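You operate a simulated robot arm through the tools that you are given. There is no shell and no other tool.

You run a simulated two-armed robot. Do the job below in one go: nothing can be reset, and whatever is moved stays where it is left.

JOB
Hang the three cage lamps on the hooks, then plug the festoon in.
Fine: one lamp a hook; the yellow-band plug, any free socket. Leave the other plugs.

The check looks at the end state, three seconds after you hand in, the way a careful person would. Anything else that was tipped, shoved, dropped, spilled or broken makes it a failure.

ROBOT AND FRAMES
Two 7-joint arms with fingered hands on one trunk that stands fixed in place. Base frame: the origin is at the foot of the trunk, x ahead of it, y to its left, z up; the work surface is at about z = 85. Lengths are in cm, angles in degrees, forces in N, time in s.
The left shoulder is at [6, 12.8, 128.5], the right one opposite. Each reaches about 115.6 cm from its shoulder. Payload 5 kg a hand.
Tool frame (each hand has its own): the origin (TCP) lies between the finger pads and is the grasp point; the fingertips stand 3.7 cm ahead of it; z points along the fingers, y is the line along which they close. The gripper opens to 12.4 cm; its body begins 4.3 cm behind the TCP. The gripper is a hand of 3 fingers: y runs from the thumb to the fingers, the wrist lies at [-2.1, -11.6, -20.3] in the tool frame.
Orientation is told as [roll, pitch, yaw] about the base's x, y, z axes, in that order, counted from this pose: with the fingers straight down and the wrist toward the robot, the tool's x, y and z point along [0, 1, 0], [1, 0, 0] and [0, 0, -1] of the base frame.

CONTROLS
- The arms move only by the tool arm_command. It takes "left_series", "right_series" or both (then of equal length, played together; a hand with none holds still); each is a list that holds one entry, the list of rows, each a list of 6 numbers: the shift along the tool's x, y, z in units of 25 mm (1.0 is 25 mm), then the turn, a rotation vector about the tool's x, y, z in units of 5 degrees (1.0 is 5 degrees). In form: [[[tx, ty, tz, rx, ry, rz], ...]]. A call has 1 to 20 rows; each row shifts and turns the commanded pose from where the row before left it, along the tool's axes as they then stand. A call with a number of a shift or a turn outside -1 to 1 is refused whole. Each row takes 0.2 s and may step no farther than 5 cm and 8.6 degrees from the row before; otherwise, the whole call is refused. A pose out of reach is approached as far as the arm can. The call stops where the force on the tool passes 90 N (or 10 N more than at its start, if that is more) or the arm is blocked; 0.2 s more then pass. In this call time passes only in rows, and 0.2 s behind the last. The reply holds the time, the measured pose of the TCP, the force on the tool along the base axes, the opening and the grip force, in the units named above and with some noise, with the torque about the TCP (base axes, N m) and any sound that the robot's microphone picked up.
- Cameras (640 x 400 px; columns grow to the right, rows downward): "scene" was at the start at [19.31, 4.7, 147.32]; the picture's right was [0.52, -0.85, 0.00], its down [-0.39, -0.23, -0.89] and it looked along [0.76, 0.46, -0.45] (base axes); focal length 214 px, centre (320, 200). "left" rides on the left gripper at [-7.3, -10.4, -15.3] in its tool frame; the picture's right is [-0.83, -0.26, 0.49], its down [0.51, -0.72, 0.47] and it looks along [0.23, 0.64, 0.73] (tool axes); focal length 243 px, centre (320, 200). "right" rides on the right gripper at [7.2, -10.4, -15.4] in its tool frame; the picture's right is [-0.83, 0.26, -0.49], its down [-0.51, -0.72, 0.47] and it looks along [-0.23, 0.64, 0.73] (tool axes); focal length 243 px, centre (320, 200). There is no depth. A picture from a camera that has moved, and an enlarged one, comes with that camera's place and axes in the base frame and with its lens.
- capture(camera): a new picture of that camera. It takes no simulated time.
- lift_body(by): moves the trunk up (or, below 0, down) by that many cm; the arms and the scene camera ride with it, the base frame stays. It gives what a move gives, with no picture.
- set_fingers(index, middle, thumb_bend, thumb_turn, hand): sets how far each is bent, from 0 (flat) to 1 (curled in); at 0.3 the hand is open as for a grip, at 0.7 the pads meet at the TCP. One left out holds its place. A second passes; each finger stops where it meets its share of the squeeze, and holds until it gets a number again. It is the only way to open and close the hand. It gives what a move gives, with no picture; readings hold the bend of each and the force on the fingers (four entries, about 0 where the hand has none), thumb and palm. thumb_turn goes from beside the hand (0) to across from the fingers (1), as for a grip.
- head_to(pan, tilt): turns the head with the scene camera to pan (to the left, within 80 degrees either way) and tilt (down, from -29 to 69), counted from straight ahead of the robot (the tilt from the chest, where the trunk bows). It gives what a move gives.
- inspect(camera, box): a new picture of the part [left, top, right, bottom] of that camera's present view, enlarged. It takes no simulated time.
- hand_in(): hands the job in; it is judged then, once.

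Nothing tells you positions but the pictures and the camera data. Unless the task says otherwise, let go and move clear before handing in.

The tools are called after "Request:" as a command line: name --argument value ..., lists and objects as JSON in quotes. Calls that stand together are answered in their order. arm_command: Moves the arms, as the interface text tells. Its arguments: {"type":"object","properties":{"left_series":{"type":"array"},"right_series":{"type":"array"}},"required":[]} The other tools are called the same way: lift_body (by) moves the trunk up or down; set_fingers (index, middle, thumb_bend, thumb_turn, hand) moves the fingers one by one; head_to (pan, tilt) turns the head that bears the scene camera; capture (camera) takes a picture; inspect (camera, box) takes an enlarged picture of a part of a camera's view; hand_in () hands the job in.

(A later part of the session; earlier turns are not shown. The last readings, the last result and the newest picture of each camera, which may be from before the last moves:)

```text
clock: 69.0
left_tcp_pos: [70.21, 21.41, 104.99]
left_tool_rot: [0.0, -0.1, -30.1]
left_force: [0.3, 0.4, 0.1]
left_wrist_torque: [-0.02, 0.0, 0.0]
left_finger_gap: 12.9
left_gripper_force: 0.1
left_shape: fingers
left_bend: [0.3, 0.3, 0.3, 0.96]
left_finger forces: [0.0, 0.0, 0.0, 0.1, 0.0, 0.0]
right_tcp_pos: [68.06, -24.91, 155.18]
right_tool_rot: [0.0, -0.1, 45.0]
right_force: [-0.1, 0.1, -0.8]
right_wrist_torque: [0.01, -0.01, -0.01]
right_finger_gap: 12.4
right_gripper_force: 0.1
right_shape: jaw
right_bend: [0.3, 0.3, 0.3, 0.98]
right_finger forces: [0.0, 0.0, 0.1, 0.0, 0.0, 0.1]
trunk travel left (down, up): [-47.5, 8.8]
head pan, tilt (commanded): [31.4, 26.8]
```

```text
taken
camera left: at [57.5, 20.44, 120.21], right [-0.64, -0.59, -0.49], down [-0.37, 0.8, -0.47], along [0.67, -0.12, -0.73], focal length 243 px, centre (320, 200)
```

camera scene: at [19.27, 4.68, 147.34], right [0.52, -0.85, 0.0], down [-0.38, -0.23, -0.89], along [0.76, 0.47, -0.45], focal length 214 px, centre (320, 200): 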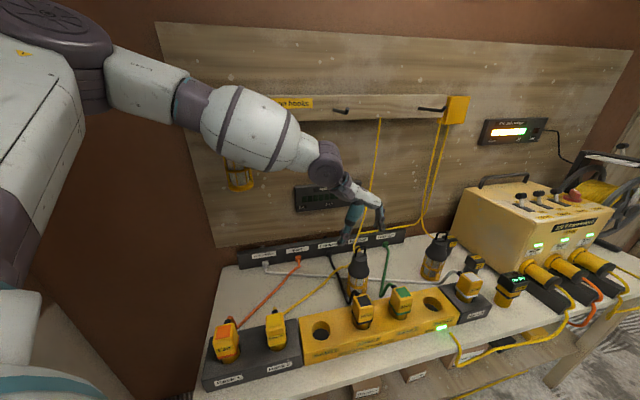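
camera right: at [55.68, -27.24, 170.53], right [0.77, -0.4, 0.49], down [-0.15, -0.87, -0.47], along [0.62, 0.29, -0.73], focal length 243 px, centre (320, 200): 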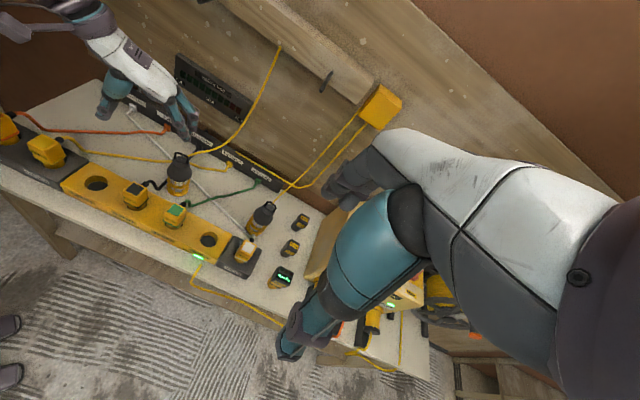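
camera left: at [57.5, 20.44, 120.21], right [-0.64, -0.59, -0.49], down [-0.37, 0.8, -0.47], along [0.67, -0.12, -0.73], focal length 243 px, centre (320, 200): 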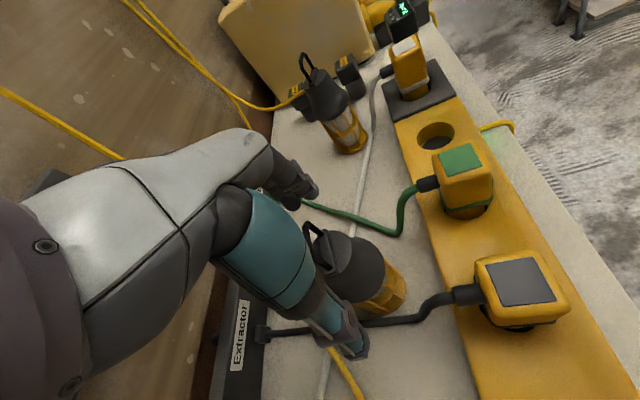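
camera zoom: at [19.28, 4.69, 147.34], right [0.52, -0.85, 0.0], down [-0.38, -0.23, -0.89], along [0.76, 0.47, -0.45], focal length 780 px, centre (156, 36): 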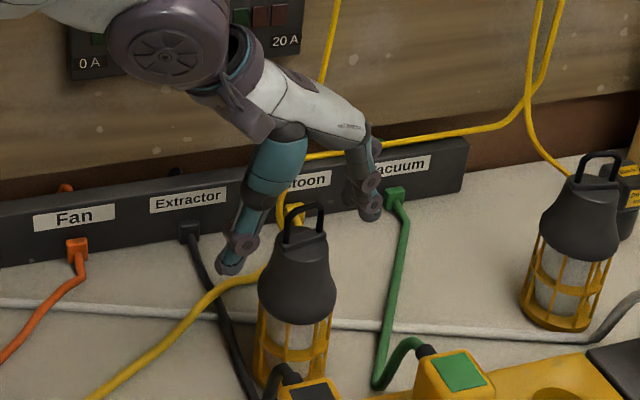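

The fingertip midpoint projects exactly onto the cap's top in both views. I lower the last 3 cm and close.

Request:
arm_command --left_series '[[[0, 0, 0.6, 0, 0, 0], [0, 0, 0.6, 0, 0, 0], [0, 0, 0, 0, 0, 0]]]'

Request:
inspect --camera "scene" --box '[320, 190, 410, 300]'

Request:
set_fingers --hand "left" --index 0.48 --middle 0.48 --thumb_bend 0.48 --thumb_turn 0.98

Request:
inspect --camera "right" --box '[120, 90, 240, 210]'

Request:
inspect --camera "scene" --box '[330, 210, 400, 290]'

```text
clock: 69.8
left_tcp_pos: [70.21, 21.42, 101.91]
left_tool_rot: [0.0, -0.2, -30.0]
left_force: [0.1, 0.0, 0.4]
left_wrist_torque: [0.0, -0.03, 0.02]
left_finger_gap: 12.93
left_gripper_force: 0.0
left_shape: fingers
left_bend: [0.3, 0.3, 0.3, 0.96]
left_finger forces: [0.1, 0.0, 0.1, 0.0, 0.0, 0.1]
right_tcp_pos: [67.97, -24.91, 155.19]
right_tool_rot: [0.0, 0.0, 45.0]
right_force: [0.4, -0.3, 0.5]
right_wrist_torque: [-0.01, -0.03, 0.01]
right_finger_gap: 12.37
right_gripper_force: 0.1
right_shape: jaw
right_bend: [0.3, 0.3, 0.3, 0.98]
right_finger forces: [0.0, 0.0, 0.0, 0.0, 0.1, 0.1]
trunk travel left (down, up): [-47.5, 8.8]
head pan, tilt (commanded): [31.4, 26.8]
```

```text
3.64 times, centred on (365, 245) of scene
camera zoom: at [19.23, 4.69, 147.35], right [0.52, -0.85, 0.0], down [-0.38, -0.23, -0.89], along [0.76, 0.47, -0.45], focal length 780 px, centre (156, 36)
```

zoom: 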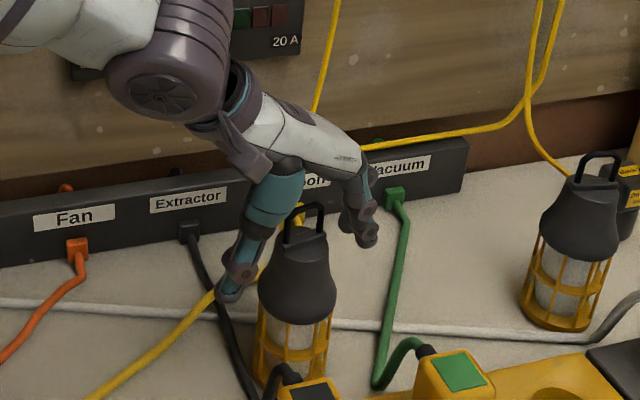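

```text
clock: 70.8
left_tcp_pos: [70.26, 21.5, 101.93]
left_tool_rot: [-0.1, -0.1, -30.1]
left_force: [0.0, -0.3, -0.5]
left_wrist_torque: [-0.01, 0.02, -0.03]
left_finger_gap: 7.47
left_gripper_force: 0.0
left_shape: fingers
left_bend: [0.48, 0.48, 0.48, 0.98]
left_finger forces: [0.0, 0.0, 0.1, 0.0, 0.0, 0.0]
right_tcp_pos: [68.06, -24.85, 155.13]
right_tool_rot: [-0.1, 0.1, 45.0]
right_force: [0.5, 0.7, 0.6]
right_wrist_torque: [-0.02, -0.02, 0.0]
right_finger_gap: 12.37
right_gripper_force: 0.1
right_shape: jaw
right_bend: [0.3, 0.3, 0.3, 0.98]
right_finger forces: [0.0, 0.0, 0.0, 0.0, 0.1, 0.0]
trunk travel left (down, up): [-47.5, 8.8]
head pan, tilt (commanded): [31.4, 26.8]
```

```text
3.33 times, centred on (180, 150) of right
camera zoom: at [55.59, -27.21, 170.58], right [0.77, -0.4, 0.49], down [-0.15, -0.87, -0.47], along [0.62, 0.29, -0.73], focal length 809 px, centre (787, 367)
```

zoom: 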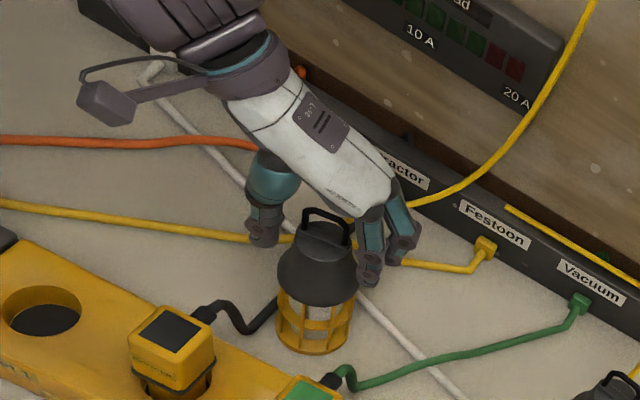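

```text
5.00 times, centred on (365, 250) of scene
camera zoom: at [19.32, 4.72, 147.32], right [0.52, -0.85, 0.0], down [-0.38, -0.23, -0.89], along [0.76, 0.47, -0.45], focal length 1072 px, centre (95, -50)
```

zoom: 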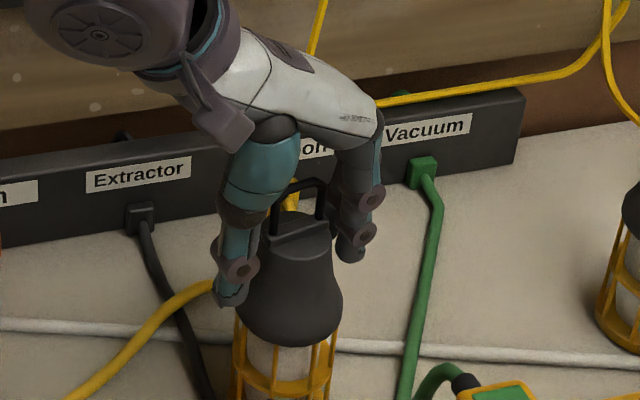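

Thumb and fingers flank the cap with the loop free beneath the palm. Closing fully now.

Request:
set_fingers --hand "left" --index 0.7 --middle 0.7 --thumb_bend 0.7

Request:
inspect --camera "right" --box '[140, 120, 220, 200]'

Request:
inspect --camera "scene" --box '[330, 210, 400, 290]'

```text
clock: 71.8
left_tcp_pos: [70.26, 21.5, 101.8]
left_tool_rot: [0.0, -0.1, -30.1]
left_force: [0.8, -0.2, 0.1]
left_wrist_torque: [0.03, -0.07, 0.0]
left_finger_gap: 4.45
left_gripper_force: 17.7
left_shape: fingers
left_bend: [0.59, 0.64, 0.59, 0.99]
left_finger forces: [10.2, 7.4, 0.1, 0.0, 17.9, 0.0]
right_tcp_pos: [68.06, -24.94, 155.11]
right_tool_rot: [0.0, 0.0, 45.0]
right_force: [-0.5, 0.1, 0.3]
right_wrist_torque: [-0.01, 0.0, 0.01]
right_finger_gap: 12.39
right_gripper_force: 0.0
right_shape: jaw
right_bend: [0.3, 0.3, 0.3, 0.98]
right_finger forces: [0.0, 0.0, 0.1, 0.0, 0.1, 0.0]
trunk travel left (down, up): [-47.5, 8.8]
head pan, tilt (commanded): [31.4, 26.8]
```

```text
5.00 times, centred on (180, 160) of right
camera zoom: at [55.57, -27.23, 170.59], right [0.77, -0.4, 0.49], down [-0.15, -0.87, -0.47], along [0.62, 0.29, -0.73], focal length 1213 px, centre (1020, 400)
```

zoom: 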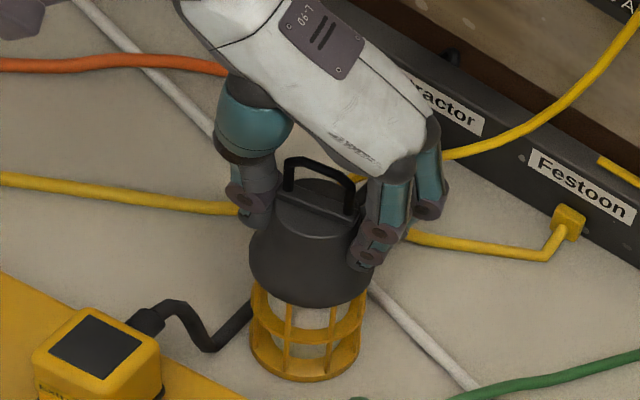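

```text
5.00 times, centred on (365, 250) of scene
camera zoom: at [19.32, 4.7, 147.33], right [0.52, -0.85, 0.0], down [-0.38, -0.23, -0.89], along [0.76, 0.47, -0.45], focal length 1072 px, centre (95, -50)
```

zoom: 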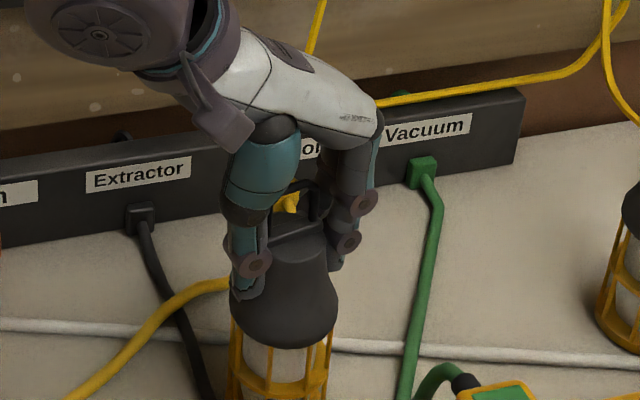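

Lamp 2 is gripped at 18 N with the loop visible under the palm. I lift a few centimetres first to confirm.

Request:
arm_command --left_series '[[[0, 0, -0.4, 0, 0, 0], [0, 0, -0.8, 0, 0, 0], [0, 0, -0.9, 0, 0, 0], [0, 0, 0, 0, 0, 0]]]'

Request:
inspect --camera "right" --box '[120, 90, 240, 210]'

Request:
inspect --camera "scene" --box '[320, 190, 410, 300]'

```text
clock: 72.8
left_tcp_pos: [70.12, 21.53, 107.01]
left_tool_rot: [0.0, 0.0, -30.1]
left_force: [0.0, -0.1, -3.2]
left_wrist_torque: [0.02, 0.01, 0.01]
left_finger_gap: 4.41
left_gripper_force: 17.8
left_shape: fingers
left_bend: [0.59, 0.64, 0.59, 0.99]
left_finger forces: [9.8, 7.0, 0.1, 0.1, 17.7, 0.0]
right_tcp_pos: [68.22, -24.82, 155.02]
right_tool_rot: [0.1, 0.0, 45.0]
right_force: [-0.1, -0.3, -0.6]
right_wrist_torque: [-0.02, 0.04, -0.01]
right_finger_gap: 12.37
right_gripper_force: 0.0
right_shape: jaw
right_bend: [0.3, 0.3, 0.3, 0.98]
right_finger forces: [0.0, 0.0, 0.0, 0.1, 0.1, 0.0]
trunk travel left (down, up): [-47.5, 8.8]
head pan, tilt (commanded): [31.4, 26.8]
```

```text
3.33 times, centred on (180, 150) of right
camera zoom: at [55.69, -27.17, 170.54], right [0.77, -0.4, 0.49], down [-0.15, -0.87, -0.47], along [0.62, 0.29, -0.73], focal length 809 px, centre (787, 367)
```

zoom: 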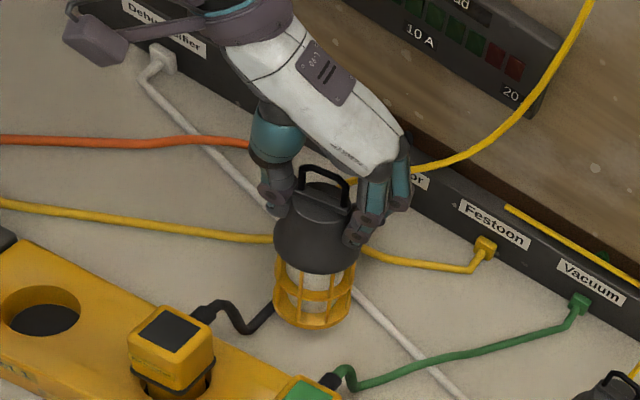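

```text
3.64 times, centred on (365, 245) of scene
camera zoom: at [19.41, 4.75, 147.3], right [0.52, -0.85, 0.0], down [-0.39, -0.24, -0.89], along [0.76, 0.46, -0.45], focal length 780 px, centre (156, 36)
```

zoom: 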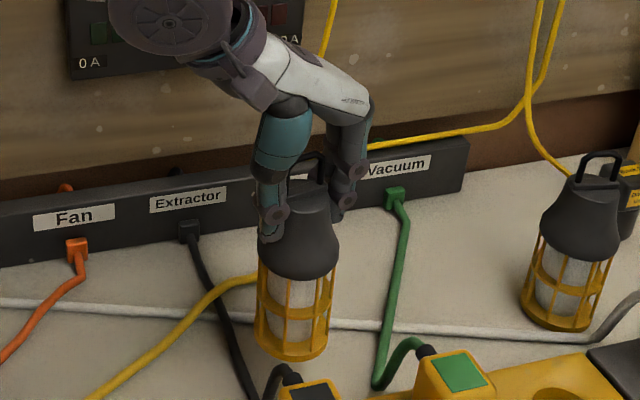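

Holding well. I raise it while drawing back from the wall and aligning to hook 2, checking halfway.

Request:
arm_command --left_series '[[[-0.1, -0.16, -0.93, 0, 0, 0], [-0.1, -0.16, -0.93, 0, 0, 0], [-0.1, -0.16, -0.93, 0, 0, 0], [-0.1, -0.16, -0.93, 0, 0, 0], [-0.1, -0.16, -0.93, 0, 0, 0], [-0.1, -0.16, -0.93, 0, 0, 0], [-0.1, -0.16, -0.93, 0, 0, 0], [-0.1, -0.16, -0.93, 0, 0, 0], [-0.1, -0.16, -0.93, 0, 0, 0], [0, 0, 0, 0, 0, 0]]]'

Request:
head_to --pan 35 --tilt 12

Request:
capture --camera "scene"

Request:
capture --camera "right"

```text
clock: 75.0
left_tcp_pos: [66.07, 21.34, 127.95]
left_tool_rot: [0.0, -0.2, -30.0]
left_force: [-0.2, 0.2, -1.9]
left_wrist_torque: [0.01, 0.0, 0.04]
left_finger_gap: 4.39
left_gripper_force: 17.2
left_shape: fingers
left_bend: [0.6, 0.64, 0.59, 0.99]
left_finger forces: [10.0, 7.2, 0.1, 0.0, 17.6, 0.0]
right_tcp_pos: [68.05, -24.93, 155.07]
right_tool_rot: [0.0, 0.0, 45.0]
right_force: [1.4, 0.5, 0.1]
right_wrist_torque: [-0.04, 0.0, 0.01]
right_finger_gap: 12.37
right_gripper_force: 0.1
right_shape: jaw
right_bend: [0.3, 0.3, 0.3, 0.98]
right_finger forces: [0.0, 0.0, 0.1, 0.1, 0.0, 0.0]
trunk travel left (down, up): [-47.5, 8.8]
head pan, tilt (commanded): [31.4, 26.8]
```

```text
clock: 75.8
left_tcp_pos: [66.02, 21.38, 127.96]
left_tool_rot: [0.0, 0.0, -30.1]
left_force: [0.0, -0.2, -2.9]
left_wrist_torque: [0.01, -0.01, -0.02]
left_finger_gap: 4.41
left_gripper_force: 17.5
left_shape: fingers
left_bend: [0.6, 0.64, 0.59, 0.99]
left_finger forces: [9.9, 7.2, 0.0, 0.1, 17.6, 0.1]
right_tcp_pos: [68.06, -24.93, 155.1]
right_tool_rot: [-0.1, 0.0, 45.0]
right_force: [0.0, -0.4, 0.0]
right_wrist_torque: [0.01, -0.02, 0.02]
right_finger_gap: 12.36
right_gripper_force: 0.1
right_shape: jaw
right_bend: [0.3, 0.3, 0.3, 0.98]
right_finger forces: [0.0, 0.1, 0.1, 0.0, 0.0, 0.0]
trunk travel left (down, up): [-47.5, 8.8]
head pan, tilt (commanded): [35.0, 12.0]
```

```text
taken
camera scene: at [19.18, 5.31, 149.71], right [0.57, -0.82, 0.0], down [-0.17, -0.12, -0.98], along [0.8, 0.56, -0.21], focal length 214 px, centre (320, 200)
```

scene: 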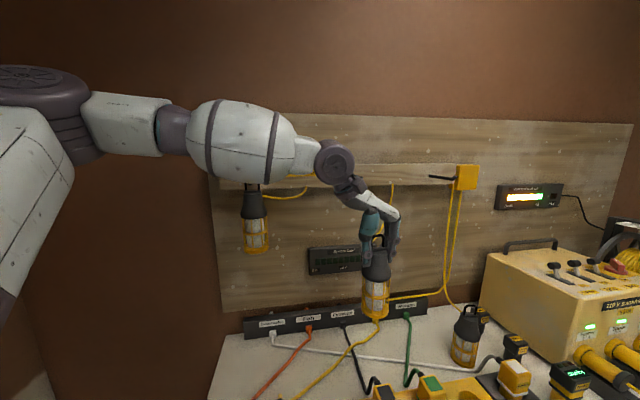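

```text
taken
camera right: at [55.63, -27.19, 170.57], right [0.77, -0.4, 0.49], down [-0.15, -0.87, -0.47], along [0.62, 0.29, -0.73], focal length 243 px, centre (320, 200)
```

right: 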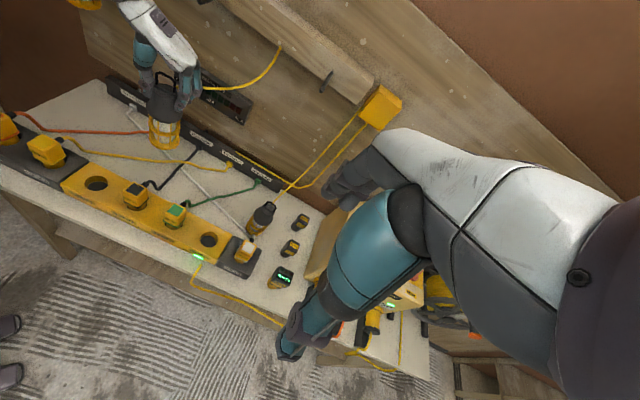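

Clean so far; lamp 1 undisturbed. I raise lamp 2 to hook height and lift the right hand so its camera sees hook 2.

Request:
arm_command --left_series '[[[0.02, -0.077, -0.93, 0, 0, 0], [0.02, -0.077, -0.93, 0, 0, 0], [0.02, -0.077, -0.93, 0, 0, 0], [0.02, -0.077, -0.93, 0, 0, 0], [0.02, -0.077, -0.93, 0, 0, 0], [0.02, -0.077, -0.93, 0, 0, 0], [0, 0, 0, 0, 0, 0]]]' --right_series '[[[0, 0, -1, 0, 0, 0], [0, 0, -1, 0, 0, 0], [0, 0, -1, 0, 0, 0], [0, 0, -1, 0, 0, 0], [0, 0, -1, 0, 0, 0], [0, 0, -1, 0, 0, 0], [0, 0, 0, 0, 0, 0]]]'

Request:
capture --camera "scene"

Request:
capture --camera "right"

```text
clock: 77.4
left_tcp_pos: [65.2, 22.2, 141.94]
left_tool_rot: [0.0, 0.1, -30.1]
left_force: [0.4, 0.2, -3.4]
left_wrist_torque: [0.03, -0.03, 0.01]
left_finger_gap: 4.41
left_gripper_force: 17.2
left_shape: fingers
left_bend: [0.6, 0.64, 0.59, 0.99]
left_finger forces: [10.2, 7.3, 0.0, 0.1, 17.5, 0.0]
right_tcp_pos: [68.2, -24.95, 169.95]
right_tool_rot: [0.0, 0.0, 45.0]
right_force: [-0.2, 0.0, -0.1]
right_wrist_torque: [0.03, 0.04, -0.01]
right_finger_gap: 12.38
right_gripper_force: 0.1
right_shape: jaw
right_bend: [0.3, 0.3, 0.3, 0.98]
right_finger forces: [0.0, 0.0, 0.1, 0.1, 0.1, 0.0]
trunk travel left (down, up): [-47.5, 8.8]
head pan, tilt (commanded): [35.0, 12.0]
```

```text
taken
camera scene: at [19.21, 5.27, 149.7], right [0.57, -0.82, 0.0], down [-0.17, -0.12, -0.98], along [0.8, 0.56, -0.21], focal length 214 px, centre (320, 200)
```

scene: 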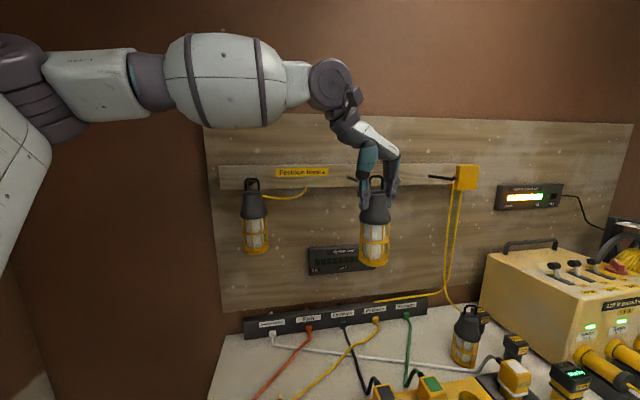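

```text
taken
camera right: at [55.65, -27.29, 185.51], right [0.77, -0.4, 0.49], down [-0.15, -0.87, -0.47], along [0.62, 0.29, -0.73], focal length 243 px, centre (320, 200)
```

right: 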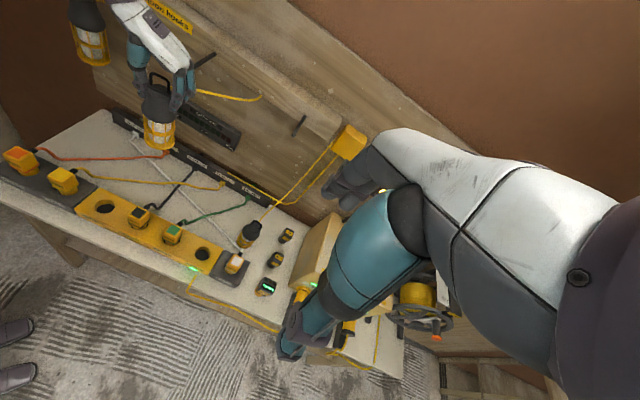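

Both hook 2 and the lamp are in view now. Zooming in both cameras to measure.

Request:
inspect --camera "scene" --box '[330, 150, 430, 215]'

Request:
inspect --camera "right" --box '[110, 20, 240, 110]'

```text
6.15 times, centred on (380, 182) of scene
camera zoom: at [19.21, 5.27, 149.7], right [0.57, -0.82, 0.0], down [-0.17, -0.12, -0.98], along [0.8, 0.56, -0.21], focal length 1320 px, centre (-49, 308)
```

zoom: 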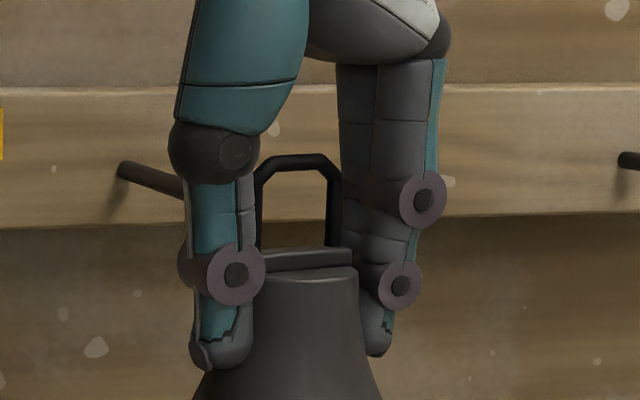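

```text
4.44 times, centred on (175, 65) of right
camera zoom: at [55.65, -27.29, 185.51], right [0.77, -0.4, 0.49], down [-0.15, -0.87, -0.47], along [0.62, 0.29, -0.73], focal length 1078 px, centre (964, 800)
```

zoom: 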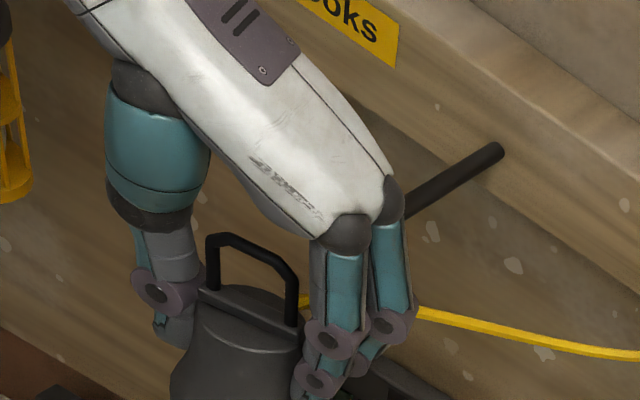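

Measured: loop window z 141.9–144.7 versus hook 142.1–143.9, and the lateral line matches hook 2 (d1≈30.3). I lower 0.3 cm and advance until just short of the tip, then re-check.

Request:
arm_command --left_series '[[[0.5, 0.134, 0.03, 0, 0, 0], [0.6, 0.161, 0.03, 0, 0, 0], [0.6, 0.161, 0.03, 0, 0, 0], [0.6, 0.161, 0.03, 0, 0, 0], [0.3, 0.08, 0, 0, 0, 0], [0, 0, 0, 0, 0, 0]]]'

Request:
inspect --camera "scene" --box '[330, 150, 430, 215]'

Request:
inspect --camera "right" --box '[130, 10, 260, 100]'

```text
clock: 78.8
left_tcp_pos: [69.83, 26.94, 141.65]
left_tool_rot: [0.0, 0.0, -30.1]
left_force: [0.5, -0.3, -2.9]
left_wrist_torque: [0.0, -0.04, -0.01]
left_finger_gap: 4.39
left_gripper_force: 17.7
left_shape: fingers
left_bend: [0.6, 0.64, 0.59, 0.99]
left_finger forces: [10.1, 7.3, 0.1, 0.1, 17.4, 0.0]
right_tcp_pos: [68.07, -24.98, 169.99]
right_tool_rot: [0.0, 0.0, 45.0]
right_force: [0.6, 0.5, -0.2]
right_wrist_torque: [-0.03, 0.0, 0.03]
right_finger_gap: 12.39
right_gripper_force: 0.1
right_shape: jaw
right_bend: [0.3, 0.3, 0.3, 0.98]
right_finger forces: [0.1, 0.0, 0.1, 0.0, 0.1, 0.0]
trunk travel left (down, up): [-47.5, 8.8]
head pan, tilt (commanded): [35.0, 12.0]
```

```text
6.15 times, centred on (380, 182) of scene
camera zoom: at [19.15, 5.27, 149.73], right [0.57, -0.82, 0.0], down [-0.17, -0.12, -0.98], along [0.8, 0.56, -0.21], focal length 1320 px, centre (-49, 308)
```

zoom: 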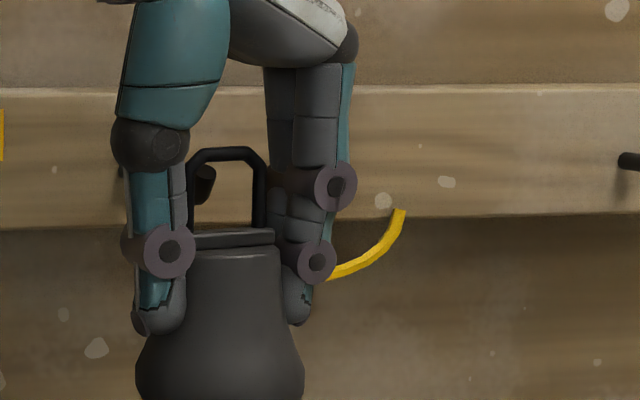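

```text
4.44 times, centred on (195, 55) of right
camera zoom: at [55.56, -27.29, 185.55], right [0.77, -0.4, 0.49], down [-0.15, -0.87, -0.47], along [0.62, 0.29, -0.73], focal length 1078 px, centre (876, 844)
```

zoom: 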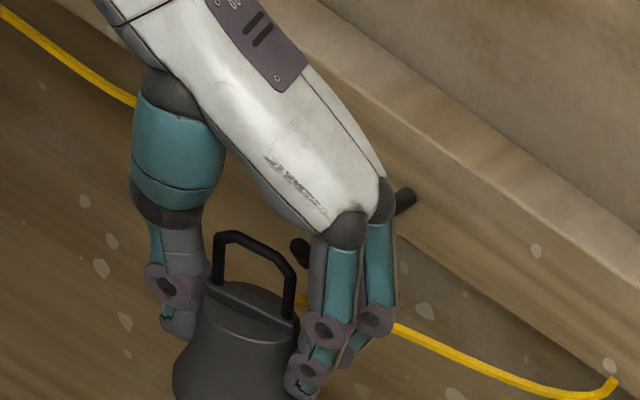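

The tip shows in the window, slightly left by parallax. I zoom closer to fine-tune before threading.

Request:
inspect --camera "scene" --box '[350, 165, 390, 195]'

Request:
inspect --camera "right" --box '[165, 45, 215, 85]'

```text
13.33 times, centred on (370, 180) of scene
camera zoom: at [19.15, 5.27, 149.73], right [0.57, -0.82, 0.0], down [-0.17, -0.12, -0.98], along [0.8, 0.56, -0.21], focal length 2860 px, centre (-347, 467)
```

zoom: 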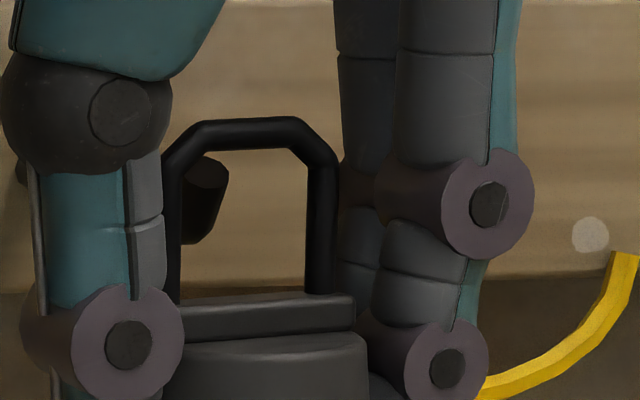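

```text
10.00 times, centred on (190, 65) of right
camera zoom: at [55.56, -27.29, 185.55], right [0.77, -0.4, 0.49], down [-0.15, -0.87, -0.47], along [0.62, 0.29, -0.73], focal length 2426 px, centre (1620, 1550)
```

zoom: 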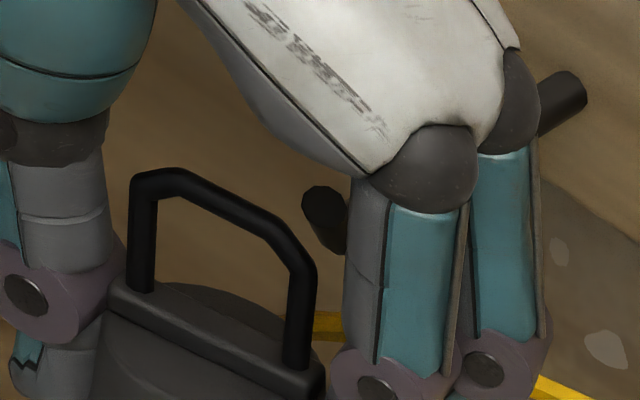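

The tip will end about 0.4 cm right of the window centre, so I shift the lamp 0.4 cm right, raise 1.5 mm, and advance past the tip.

Request:
arm_command --left_series '[[[-0.04, 0.155, -0.06, 0, 0, 0], [0.4, 0.107, 0, 0, 0, 0], [0.45, 0.12, 0, 0, 0, 0], [0.45, 0.12, 0, 0, 0, 0], [0, 0, 0, 0, 0, 0]]]'

Request:
inspect --camera "scene" --box '[350, 165, 390, 195]'

Request:
inspect --camera "right" --box '[165, 35, 225, 80]'

```text
clock: 80.0
left_tcp_pos: [72.64, 28.97, 141.66]
left_tool_rot: [0.0, 0.1, -30.1]
left_force: [-0.1, 0.4, -2.4]
left_wrist_torque: [0.0, 0.01, -0.01]
left_finger_gap: 4.42
left_gripper_force: 17.5
left_shape: fingers
left_bend: [0.6, 0.64, 0.59, 0.99]
left_finger forces: [10.1, 7.2, 0.1, 0.1, 17.4, 0.0]
right_tcp_pos: [68.11, -25.03, 170.11]
right_tool_rot: [0.0, 0.0, 45.1]
right_force: [0.3, 0.0, 0.3]
right_wrist_torque: [0.03, 0.0, 0.01]
right_finger_gap: 12.39
right_gripper_force: 0.1
right_shape: jaw
right_bend: [0.3, 0.3, 0.3, 0.98]
right_finger forces: [0.0, 0.0, 0.1, 0.0, 0.1, 0.0]
trunk travel left (down, up): [-47.5, 8.8]
head pan, tilt (commanded): [35.0, 12.0]
```

```text
13.33 times, centred on (370, 180) of scene
camera zoom: at [19.16, 5.28, 149.72], right [0.57, -0.82, 0.0], down [-0.17, -0.12, -0.98], along [0.8, 0.56, -0.21], focal length 2860 px, centre (-347, 467)
```

zoom: 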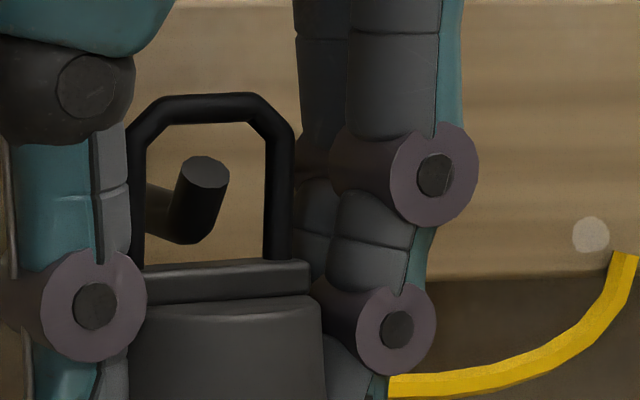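

```text
8.89 times, centred on (195, 58) of right
camera zoom: at [55.56, -27.27, 185.55], right [0.77, -0.4, 0.49], down [-0.15, -0.87, -0.47], along [0.62, 0.29, -0.73], focal length 2157 px, centre (1431, 1467)
```

zoom: 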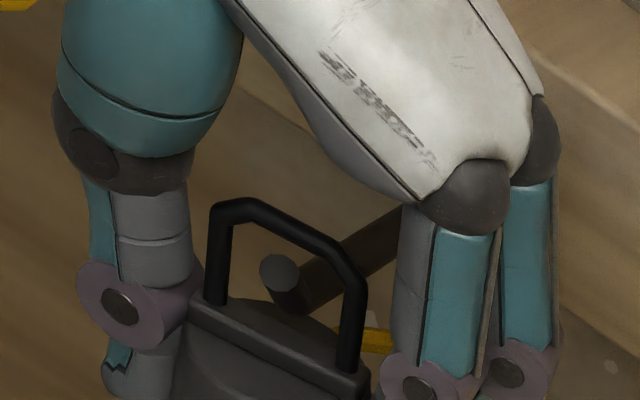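

The tip has passed through the window cleanly. I continue 2.8 cm further in.

Request:
arm_command --left_series '[[[0.54, 0.145, 0, 0, 0, 0], [0.54, 0.145, 0, 0, 0, 0], [0, 0, 0, 0, 0, 0]]]'

Request:
inspect --camera "scene" --box '[340, 165, 380, 195]'

Request:
inspect --camera "right" --box '[165, 35, 225, 80]'

```text
clock: 80.8
left_tcp_pos: [74.64, 30.97, 141.75]
left_tool_rot: [0.0, -0.1, -30.2]
left_force: [-0.3, -0.1, -2.7]
left_wrist_torque: [0.0, -0.04, 0.01]
left_finger_gap: 4.4
left_gripper_force: 17.8
left_shape: fingers
left_bend: [0.6, 0.64, 0.59, 0.99]
left_finger forces: [10.2, 7.4, 0.0, 0.0, 17.4, 0.0]
right_tcp_pos: [67.98, -25.0, 170.02]
right_tool_rot: [0.0, -0.1, 44.9]
right_force: [0.0, 0.1, 0.4]
right_wrist_torque: [-0.06, -0.01, 0.03]
right_finger_gap: 12.38
right_gripper_force: 0.1
right_shape: jaw
right_bend: [0.3, 0.3, 0.3, 0.98]
right_finger forces: [0.1, 0.0, 0.0, 0.1, 0.0, 0.0]
trunk travel left (down, up): [-47.5, 8.8]
head pan, tilt (commanded): [35.0, 12.0]
```

```text
13.33 times, centred on (360, 180) of scene
camera zoom: at [19.1, 5.27, 149.74], right [0.57, -0.82, 0.0], down [-0.17, -0.12, -0.98], along [0.8, 0.56, -0.21], focal length 2860 px, centre (-213, 467)
```

zoom: 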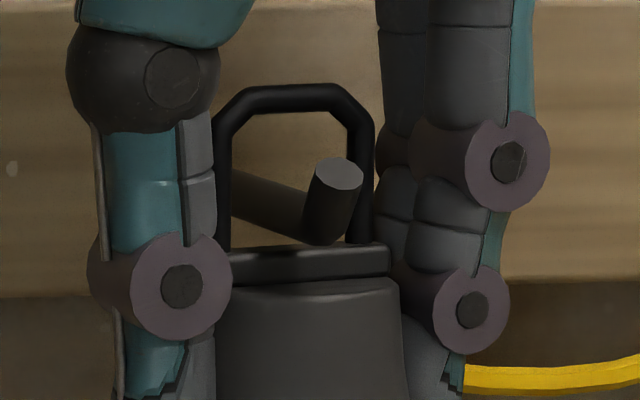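

```text
8.89 times, centred on (195, 58) of right
camera zoom: at [55.49, -27.28, 185.57], right [0.77, -0.4, 0.49], down [-0.15, -0.87, -0.47], along [0.62, 0.29, -0.73], focal length 2157 px, centre (1431, 1467)
```

zoom: 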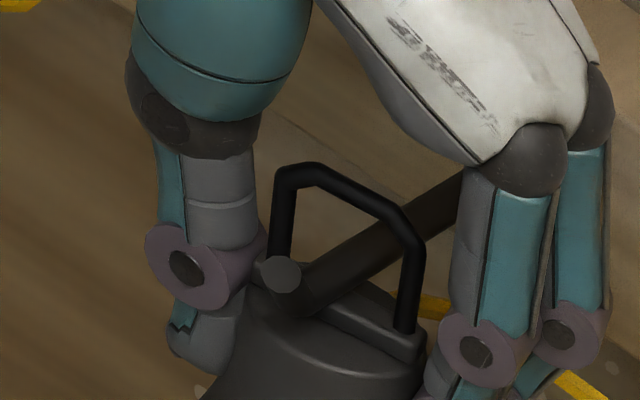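

Loop is about 3.5 cm inside the tip. Now I lower gently onto the peg.

Request:
arm_command --left_series '[[[0, 0, 0.13, 0, 0, 0], [0, 0, 0.13, 0, 0, 0], [0, 0, 0.13, 0, 0, 0], [0, 0, 0, 0, 0, 0]]]'

Request:
inspect --camera "scene" --box '[340, 165, 380, 195]'

Request:
inspect --camera "right" --box '[165, 35, 225, 80]'

```text
clock: 81.8
left_tcp_pos: [74.66, 30.98, 140.78]
left_tool_rot: [-0.1, -0.1, -30.0]
left_force: [0.2, 0.8, -3.2]
left_wrist_torque: [0.0, -0.02, 0.01]
left_finger_gap: 4.4
left_gripper_force: 17.6
left_shape: fingers
left_bend: [0.6, 0.64, 0.59, 0.99]
left_finger forces: [10.2, 7.3, 0.1, 0.0, 17.4, 0.0]
right_tcp_pos: [68.12, -24.89, 170.07]
right_tool_rot: [0.0, 0.0, 45.0]
right_force: [0.1, -0.3, -1.1]
right_wrist_torque: [0.0, 0.04, 0.04]
right_finger_gap: 12.37
right_gripper_force: 0.0
right_shape: jaw
right_bend: [0.3, 0.3, 0.3, 0.98]
right_finger forces: [0.1, 0.1, 0.0, 0.1, 0.0, 0.0]
trunk travel left (down, up): [-47.5, 8.8]
head pan, tilt (commanded): [35.0, 12.0]
```

```text
13.33 times, centred on (360, 180) of scene
camera zoom: at [19.18, 5.31, 149.72], right [0.57, -0.82, 0.0], down [-0.17, -0.12, -0.98], along [0.8, 0.56, -0.21], focal length 2860 px, centre (-213, 467)
```

zoom: 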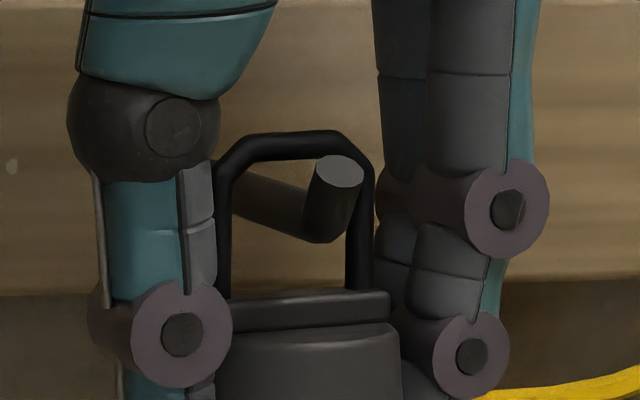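

```text
8.89 times, centred on (195, 58) of right
camera zoom: at [55.6, -27.23, 185.54], right [0.77, -0.4, 0.49], down [-0.15, -0.87, -0.47], along [0.62, 0.29, -0.73], focal length 2157 px, centre (1431, 1467)
```

zoom: 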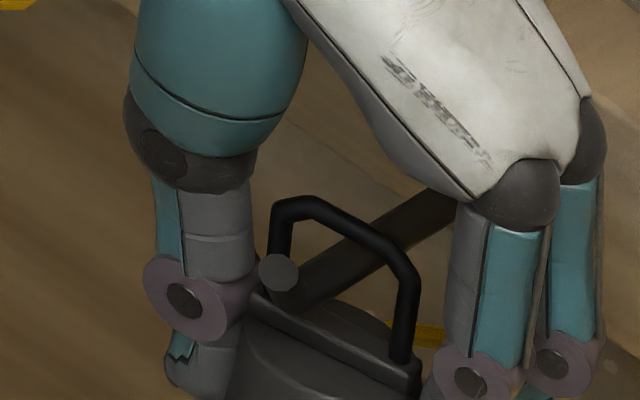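

Just a few millimetres remain; lowering in fine steps.

Request:
arm_command --left_series '[[[0, 0, 0.08, 0, 0, 0], [0, 0, 0.08, 0, 0, 0], [0, 0, 0, 0, 0, 0], [0, 0, 0, 0, 0, 0]]]'

Request:
inspect --camera "scene" --box '[340, 165, 380, 195]'

```text
clock: 82.8
left_tcp_pos: [74.66, 31.07, 140.39]
left_tool_rot: [0.0, -0.2, -30.0]
left_force: [0.2, 0.5, -2.5]
left_wrist_torque: [-0.04, -0.02, 0.02]
left_finger_gap: 4.39
left_gripper_force: 17.2
left_shape: fingers
left_bend: [0.6, 0.64, 0.59, 0.99]
left_finger forces: [10.1, 7.4, 0.0, 0.0, 17.3, 0.0]
right_tcp_pos: [68.07, -25.07, 170.1]
right_tool_rot: [0.1, -0.1, 45.1]
right_force: [0.2, 0.2, -0.5]
right_wrist_torque: [0.01, 0.0, 0.0]
right_finger_gap: 12.37
right_gripper_force: 0.0
right_shape: jaw
right_bend: [0.3, 0.3, 0.3, 0.98]
right_finger forces: [0.0, 0.1, 0.1, 0.0, 0.0, 0.1]
trunk travel left (down, up): [-47.5, 8.8]
head pan, tilt (commanded): [35.0, 12.0]
```

```text
13.33 times, centred on (360, 180) of scene
camera zoom: at [19.15, 5.3, 149.72], right [0.57, -0.82, 0.0], down [-0.17, -0.12, -0.98], along [0.8, 0.56, -0.21], focal length 2860 px, centre (-213, 467)
```

zoom: 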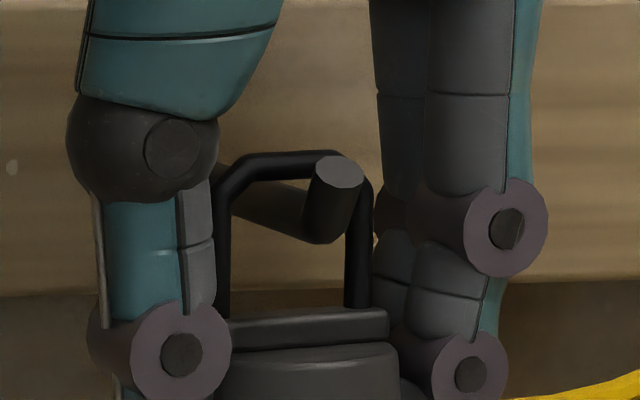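

Request:
arm_command --left_series '[[[0, 0, 0.06, 0, 0, 0], [0, 0, 0.06, 0, 0, 0], [0, 0, 0, 0, 0, 0], [0, 0, 0, 0, 0, 0]]]'

Request:
inspect --camera "scene" --box '[340, 165, 380, 195]'

```text
clock: 83.8
left_tcp_pos: [74.37, 30.87, 140.25]
left_tool_rot: [0.0, -0.2, -30.1]
left_force: [1.8, -0.6, 10.2]
left_wrist_torque: [0.03, 0.08, -0.02]
left_finger_gap: 4.4
left_gripper_force: 19.1
left_shape: fingers
left_bend: [0.6, 0.64, 0.59, 0.99]
left_finger forces: [11.6, 8.4, 0.1, 0.1, 18.3, 0.0]
right_tcp_pos: [67.91, -25.0, 170.15]
right_tool_rot: [0.0, -0.1, 44.9]
right_force: [0.0, 0.2, 0.1]
right_wrist_torque: [0.0, -0.01, 0.0]
right_finger_gap: 12.38
right_gripper_force: 0.1
right_shape: jaw
right_bend: [0.3, 0.3, 0.3, 0.98]
right_finger forces: [0.0, 0.0, 0.0, 0.0, 0.0, 0.0]
trunk travel left (down, up): [-47.5, 8.8]
head pan, tilt (commanded): [35.0, 12.0]
```

```text
13.33 times, centred on (360, 180) of scene
camera zoom: at [19.03, 5.23, 149.76], right [0.57, -0.82, 0.0], down [-0.17, -0.12, -0.98], along [0.8, 0.56, -0.21], focal length 2860 px, centre (-213, 467)
```

zoom: 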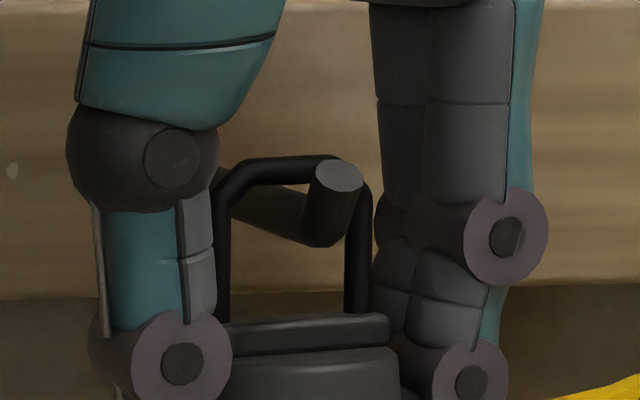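

The peg is taking load, but it sits left of the bar's centre. I check the other view before centring.

Request:
inspect --camera "right" --box '[165, 35, 225, 80]'

```text
8.89 times, centred on (195, 58) of right
camera zoom: at [55.39, -27.33, 185.61], right [0.77, -0.4, 0.49], down [-0.15, -0.87, -0.47], along [0.62, 0.29, -0.73], focal length 2157 px, centre (1431, 1467)
```

zoom: 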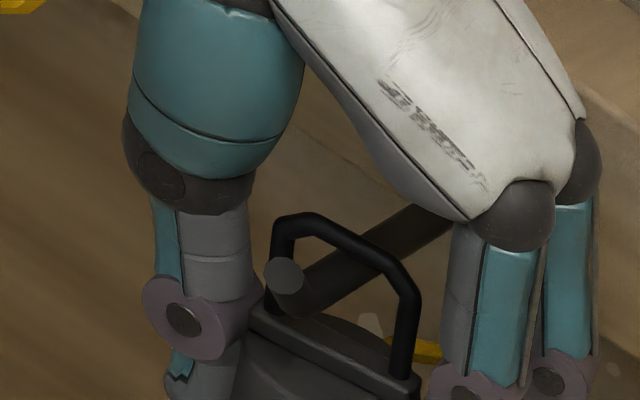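

Both views together put the peg within a few millimetres of the bar's centre, so I relieve the preload and open the hand.

Request:
arm_command --left_series '[[[0, 0, -0.04, 0, 0, 0], [0, 0, 0, 0, 0, 0]]]'

Request:
set_fingers --hand "left" --index 0.52 --middle 0.52 --thumb_bend 0.52

Request:
inspect --camera "scene" --box '[320, 150, 400, 210]'

Request:
inspect --camera "right" --box '[140, 20, 240, 100]'

```text
clock: 84.4
left_tcp_pos: [74.46, 31.02, 140.32]
left_tool_rot: [0.1, -0.1, -30.1]
left_force: [1.0, -0.3, 9.3]
left_wrist_torque: [0.0, 0.04, 0.0]
left_finger_gap: 4.38
left_gripper_force: 19.4
left_shape: fingers
left_bend: [0.6, 0.64, 0.59, 0.99]
left_finger forces: [11.5, 8.3, 0.0, 0.0, 18.4, 0.1]
right_tcp_pos: [68.0, -25.04, 170.18]
right_tool_rot: [0.0, 0.0, 45.0]
right_force: [0.5, -0.3, -0.7]
right_wrist_torque: [-0.02, -0.03, -0.05]
right_finger_gap: 12.39
right_gripper_force: 0.0
right_shape: jaw
right_bend: [0.3, 0.3, 0.3, 0.98]
right_finger forces: [0.0, 0.0, 0.0, 0.0, 0.0, 0.0]
trunk travel left (down, up): [-47.5, 8.8]
head pan, tilt (commanded): [35.0, 12.0]
```

```text
clock: 85.4
left_tcp_pos: [74.7, 31.04, 140.09]
left_tool_rot: [0.0, -0.2, -30.1]
left_force: [0.4, -0.6, 0.4]
left_wrist_torque: [0.03, 0.03, 0.01]
left_finger_gap: 6.11
left_gripper_force: 0.1
left_shape: fingers
left_bend: [0.52, 0.52, 0.52, 0.98]
left_finger forces: [0.1, 0.0, 0.0, 0.1, 0.1, 0.0]
right_tcp_pos: [68.09, -25.05, 170.09]
right_tool_rot: [0.0, 0.0, 45.0]
right_force: [0.3, 0.0, -0.6]
right_wrist_torque: [0.0, 0.02, 0.03]
right_finger_gap: 12.38
right_gripper_force: 0.1
right_shape: jaw
right_bend: [0.3, 0.3, 0.3, 0.98]
right_finger forces: [0.0, 0.0, 0.0, 0.0, 0.0, 0.0]
trunk travel left (down, up): [-47.5, 8.8]
head pan, tilt (commanded): [35.0, 12.0]
```

```text
6.67 times, centred on (360, 180) of scene
camera zoom: at [19.17, 5.3, 149.72], right [0.57, -0.82, 0.0], down [-0.17, -0.12, -0.98], along [0.8, 0.56, -0.21], focal length 1430 px, centre (53, 333)
```

zoom: 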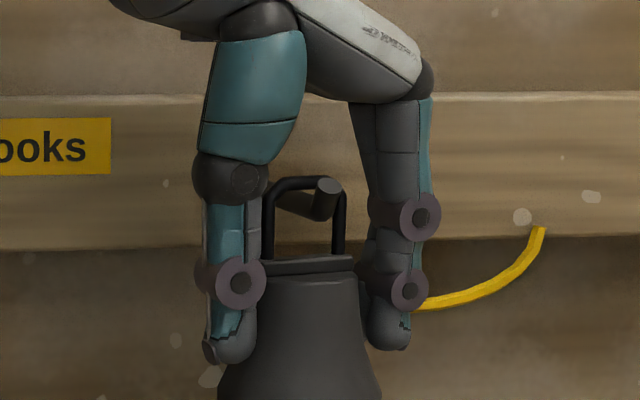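

```text
5.00 times, centred on (190, 60) of right
camera zoom: at [55.59, -27.24, 185.54], right [0.77, -0.4, 0.49], down [-0.15, -0.87, -0.47], along [0.62, 0.29, -0.73], focal length 1213 px, centre (970, 900)
```

zoom: 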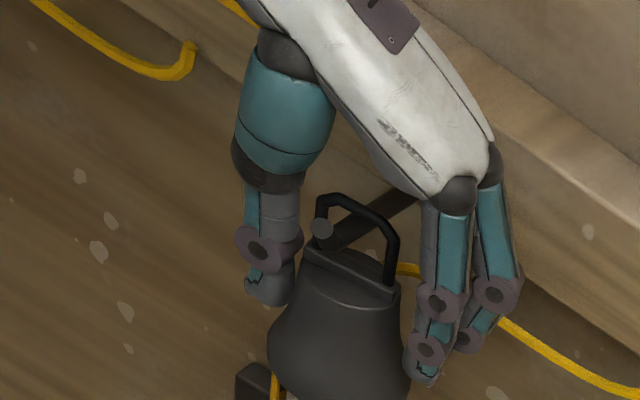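

Lamp 2 hangs freely on hook 2. I open wider, rise 2.5 cm, and slide out between peg and lamp along the hand's own axis.

Request:
set_fingers --hand "left" --index 0.36 --middle 0.36 --thumb_bend 0.36

Request:
arm_command --left_series '[[[0, 0, -0.5, 0, 0, 0], [0, 0, -0.5, 0, 0, 0], [0, 0, 0, 0, 0, 0]]]'

Request:
inspect --camera "scene" --box '[320, 130, 420, 220]'

Request:
inspect --camera "right" --box '[140, 10, 240, 100]'

```text
clock: 86.4
left_tcp_pos: [74.58, 31.01, 140.32]
left_tool_rot: [0.0, -0.1, -30.1]
left_force: [-0.5, 0.0, 0.7]
left_wrist_torque: [-0.01, 0.02, 0.01]
left_finger_gap: 11.01
left_gripper_force: 0.0
left_shape: fingers
left_bend: [0.36, 0.36, 0.36, 0.96]
left_finger forces: [0.0, 0.0, 0.1, 0.0, 0.0, 0.1]
right_tcp_pos: [67.96, -24.93, 170.02]
right_tool_rot: [0.1, -0.1, 45.0]
right_force: [0.2, -1.3, -0.3]
right_wrist_torque: [0.0, 0.01, 0.0]
right_finger_gap: 12.37
right_gripper_force: 0.1
right_shape: jaw
right_bend: [0.3, 0.3, 0.3, 0.98]
right_finger forces: [0.0, 0.1, 0.0, 0.0, 0.0, 0.0]
trunk travel left (down, up): [-47.5, 8.8]
head pan, tilt (commanded): [35.0, 12.0]
```

```text
clock: 87.2
left_tcp_pos: [74.68, 30.86, 142.61]
left_tool_rot: [0.0, 0.0, -30.0]
left_force: [0.0, 0.1, -0.3]
left_wrist_torque: [-0.01, -0.03, 0.03]
left_finger_gap: 11.06
left_gripper_force: 0.0
left_shape: fingers
left_bend: [0.36, 0.36, 0.36, 0.96]
left_finger forces: [0.0, 0.0, 0.1, 0.0, 0.1, 0.0]
right_tcp_pos: [68.15, -24.97, 170.05]
right_tool_rot: [0.1, 0.1, 44.9]
right_force: [0.3, -0.1, -0.3]
right_wrist_torque: [-0.01, 0.0, -0.01]
right_finger_gap: 12.38
right_gripper_force: 0.1
right_shape: jaw
right_bend: [0.3, 0.3, 0.3, 0.98]
right_finger forces: [0.0, 0.0, 0.1, 0.1, 0.0, 0.0]
trunk travel left (down, up): [-47.5, 8.8]
head pan, tilt (commanded): [35.0, 12.0]
```

```text
4.44 times, centred on (370, 175) of scene
camera zoom: at [19.15, 5.32, 149.72], right [0.57, -0.82, 0.0], down [-0.17, -0.12, -0.98], along [0.8, 0.56, -0.21], focal length 953 px, centre (98, 311)
```

zoom: 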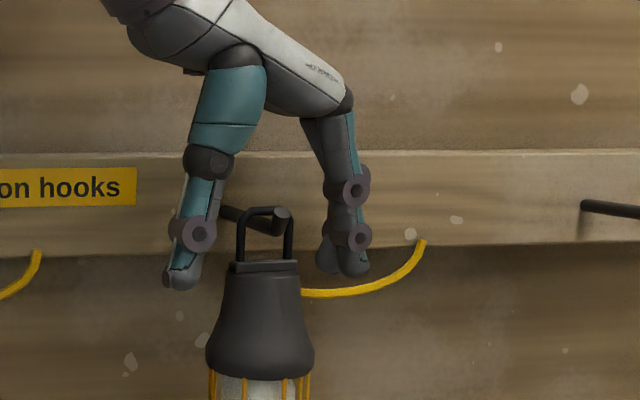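

```text
4.44 times, centred on (190, 55) of right
camera zoom: at [55.56, -27.23, 185.55], right [0.77, -0.4, 0.49], down [-0.15, -0.87, -0.47], along [0.62, 0.29, -0.73], focal length 1078 px, centre (898, 844)
```

zoom: 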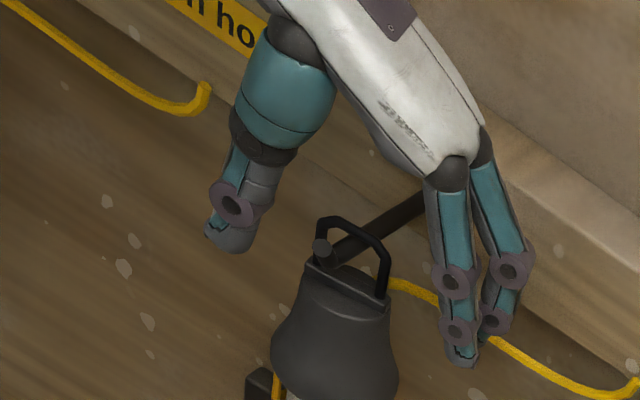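

Open hand is clear of lamp and peg on both sides; sliding out now.

Request:
arm_command --left_series '[[[-0.5, 0, -0.2, 0, 0, 0], [-0.9, 0, -0.2, 0, 0, 0], [-0.9, 0, -0.2, 0, 0, 0], [-0.9, 0, -0.2, 0, 0, 0], [-0.9, 0, 0, 0, 0, 0], [0, 0, 0, 0, 0, 0]]]'

Request:
capture --camera "scene"

Request:
capture --camera "right"

```text
clock: 88.6
left_tcp_pos: [69.45, 22.09, 144.76]
left_tool_rot: [0.0, -0.1, -30.0]
left_force: [0.1, -0.1, 0.4]
left_wrist_torque: [-0.03, 0.01, -0.02]
left_finger_gap: 11.06
left_gripper_force: 0.0
left_shape: fingers
left_bend: [0.36, 0.36, 0.36, 0.96]
left_finger forces: [0.0, 0.0, 0.1, 0.0, 0.1, 0.0]
right_tcp_pos: [68.16, -24.96, 170.06]
right_tool_rot: [-0.1, 0.0, 45.0]
right_force: [0.9, 1.0, -0.3]
right_wrist_torque: [0.02, -0.02, -0.01]
right_finger_gap: 12.36
right_gripper_force: 0.0
right_shape: jaw
right_bend: [0.3, 0.3, 0.3, 0.98]
right_finger forces: [0.0, 0.0, 0.1, 0.1, 0.0, 0.1]
trunk travel left (down, up): [-47.5, 8.8]
head pan, tilt (commanded): [35.0, 12.0]
```

```text
taken
camera scene: at [19.16, 5.32, 149.72], right [0.57, -0.82, 0.0], down [-0.17, -0.12, -0.98], along [0.8, 0.56, -0.21], focal length 214 px, centre (320, 200)
```

scene: 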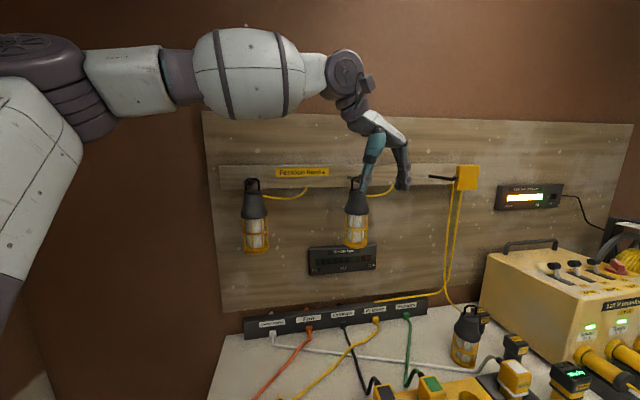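

```text
taken
camera right: at [55.56, -27.22, 185.55], right [0.77, -0.4, 0.49], down [-0.15, -0.87, -0.47], along [0.62, 0.29, -0.73], focal length 243 px, centre (320, 200)
```

right: 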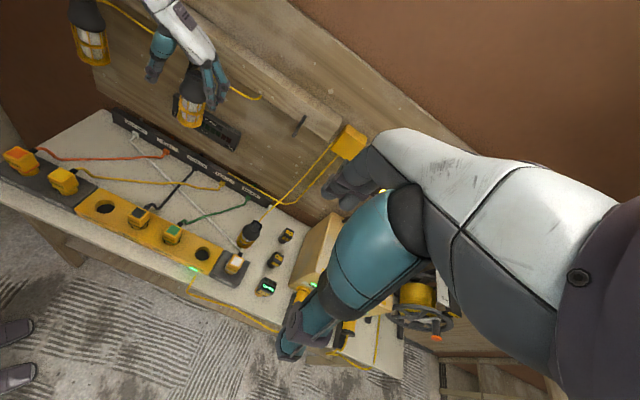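

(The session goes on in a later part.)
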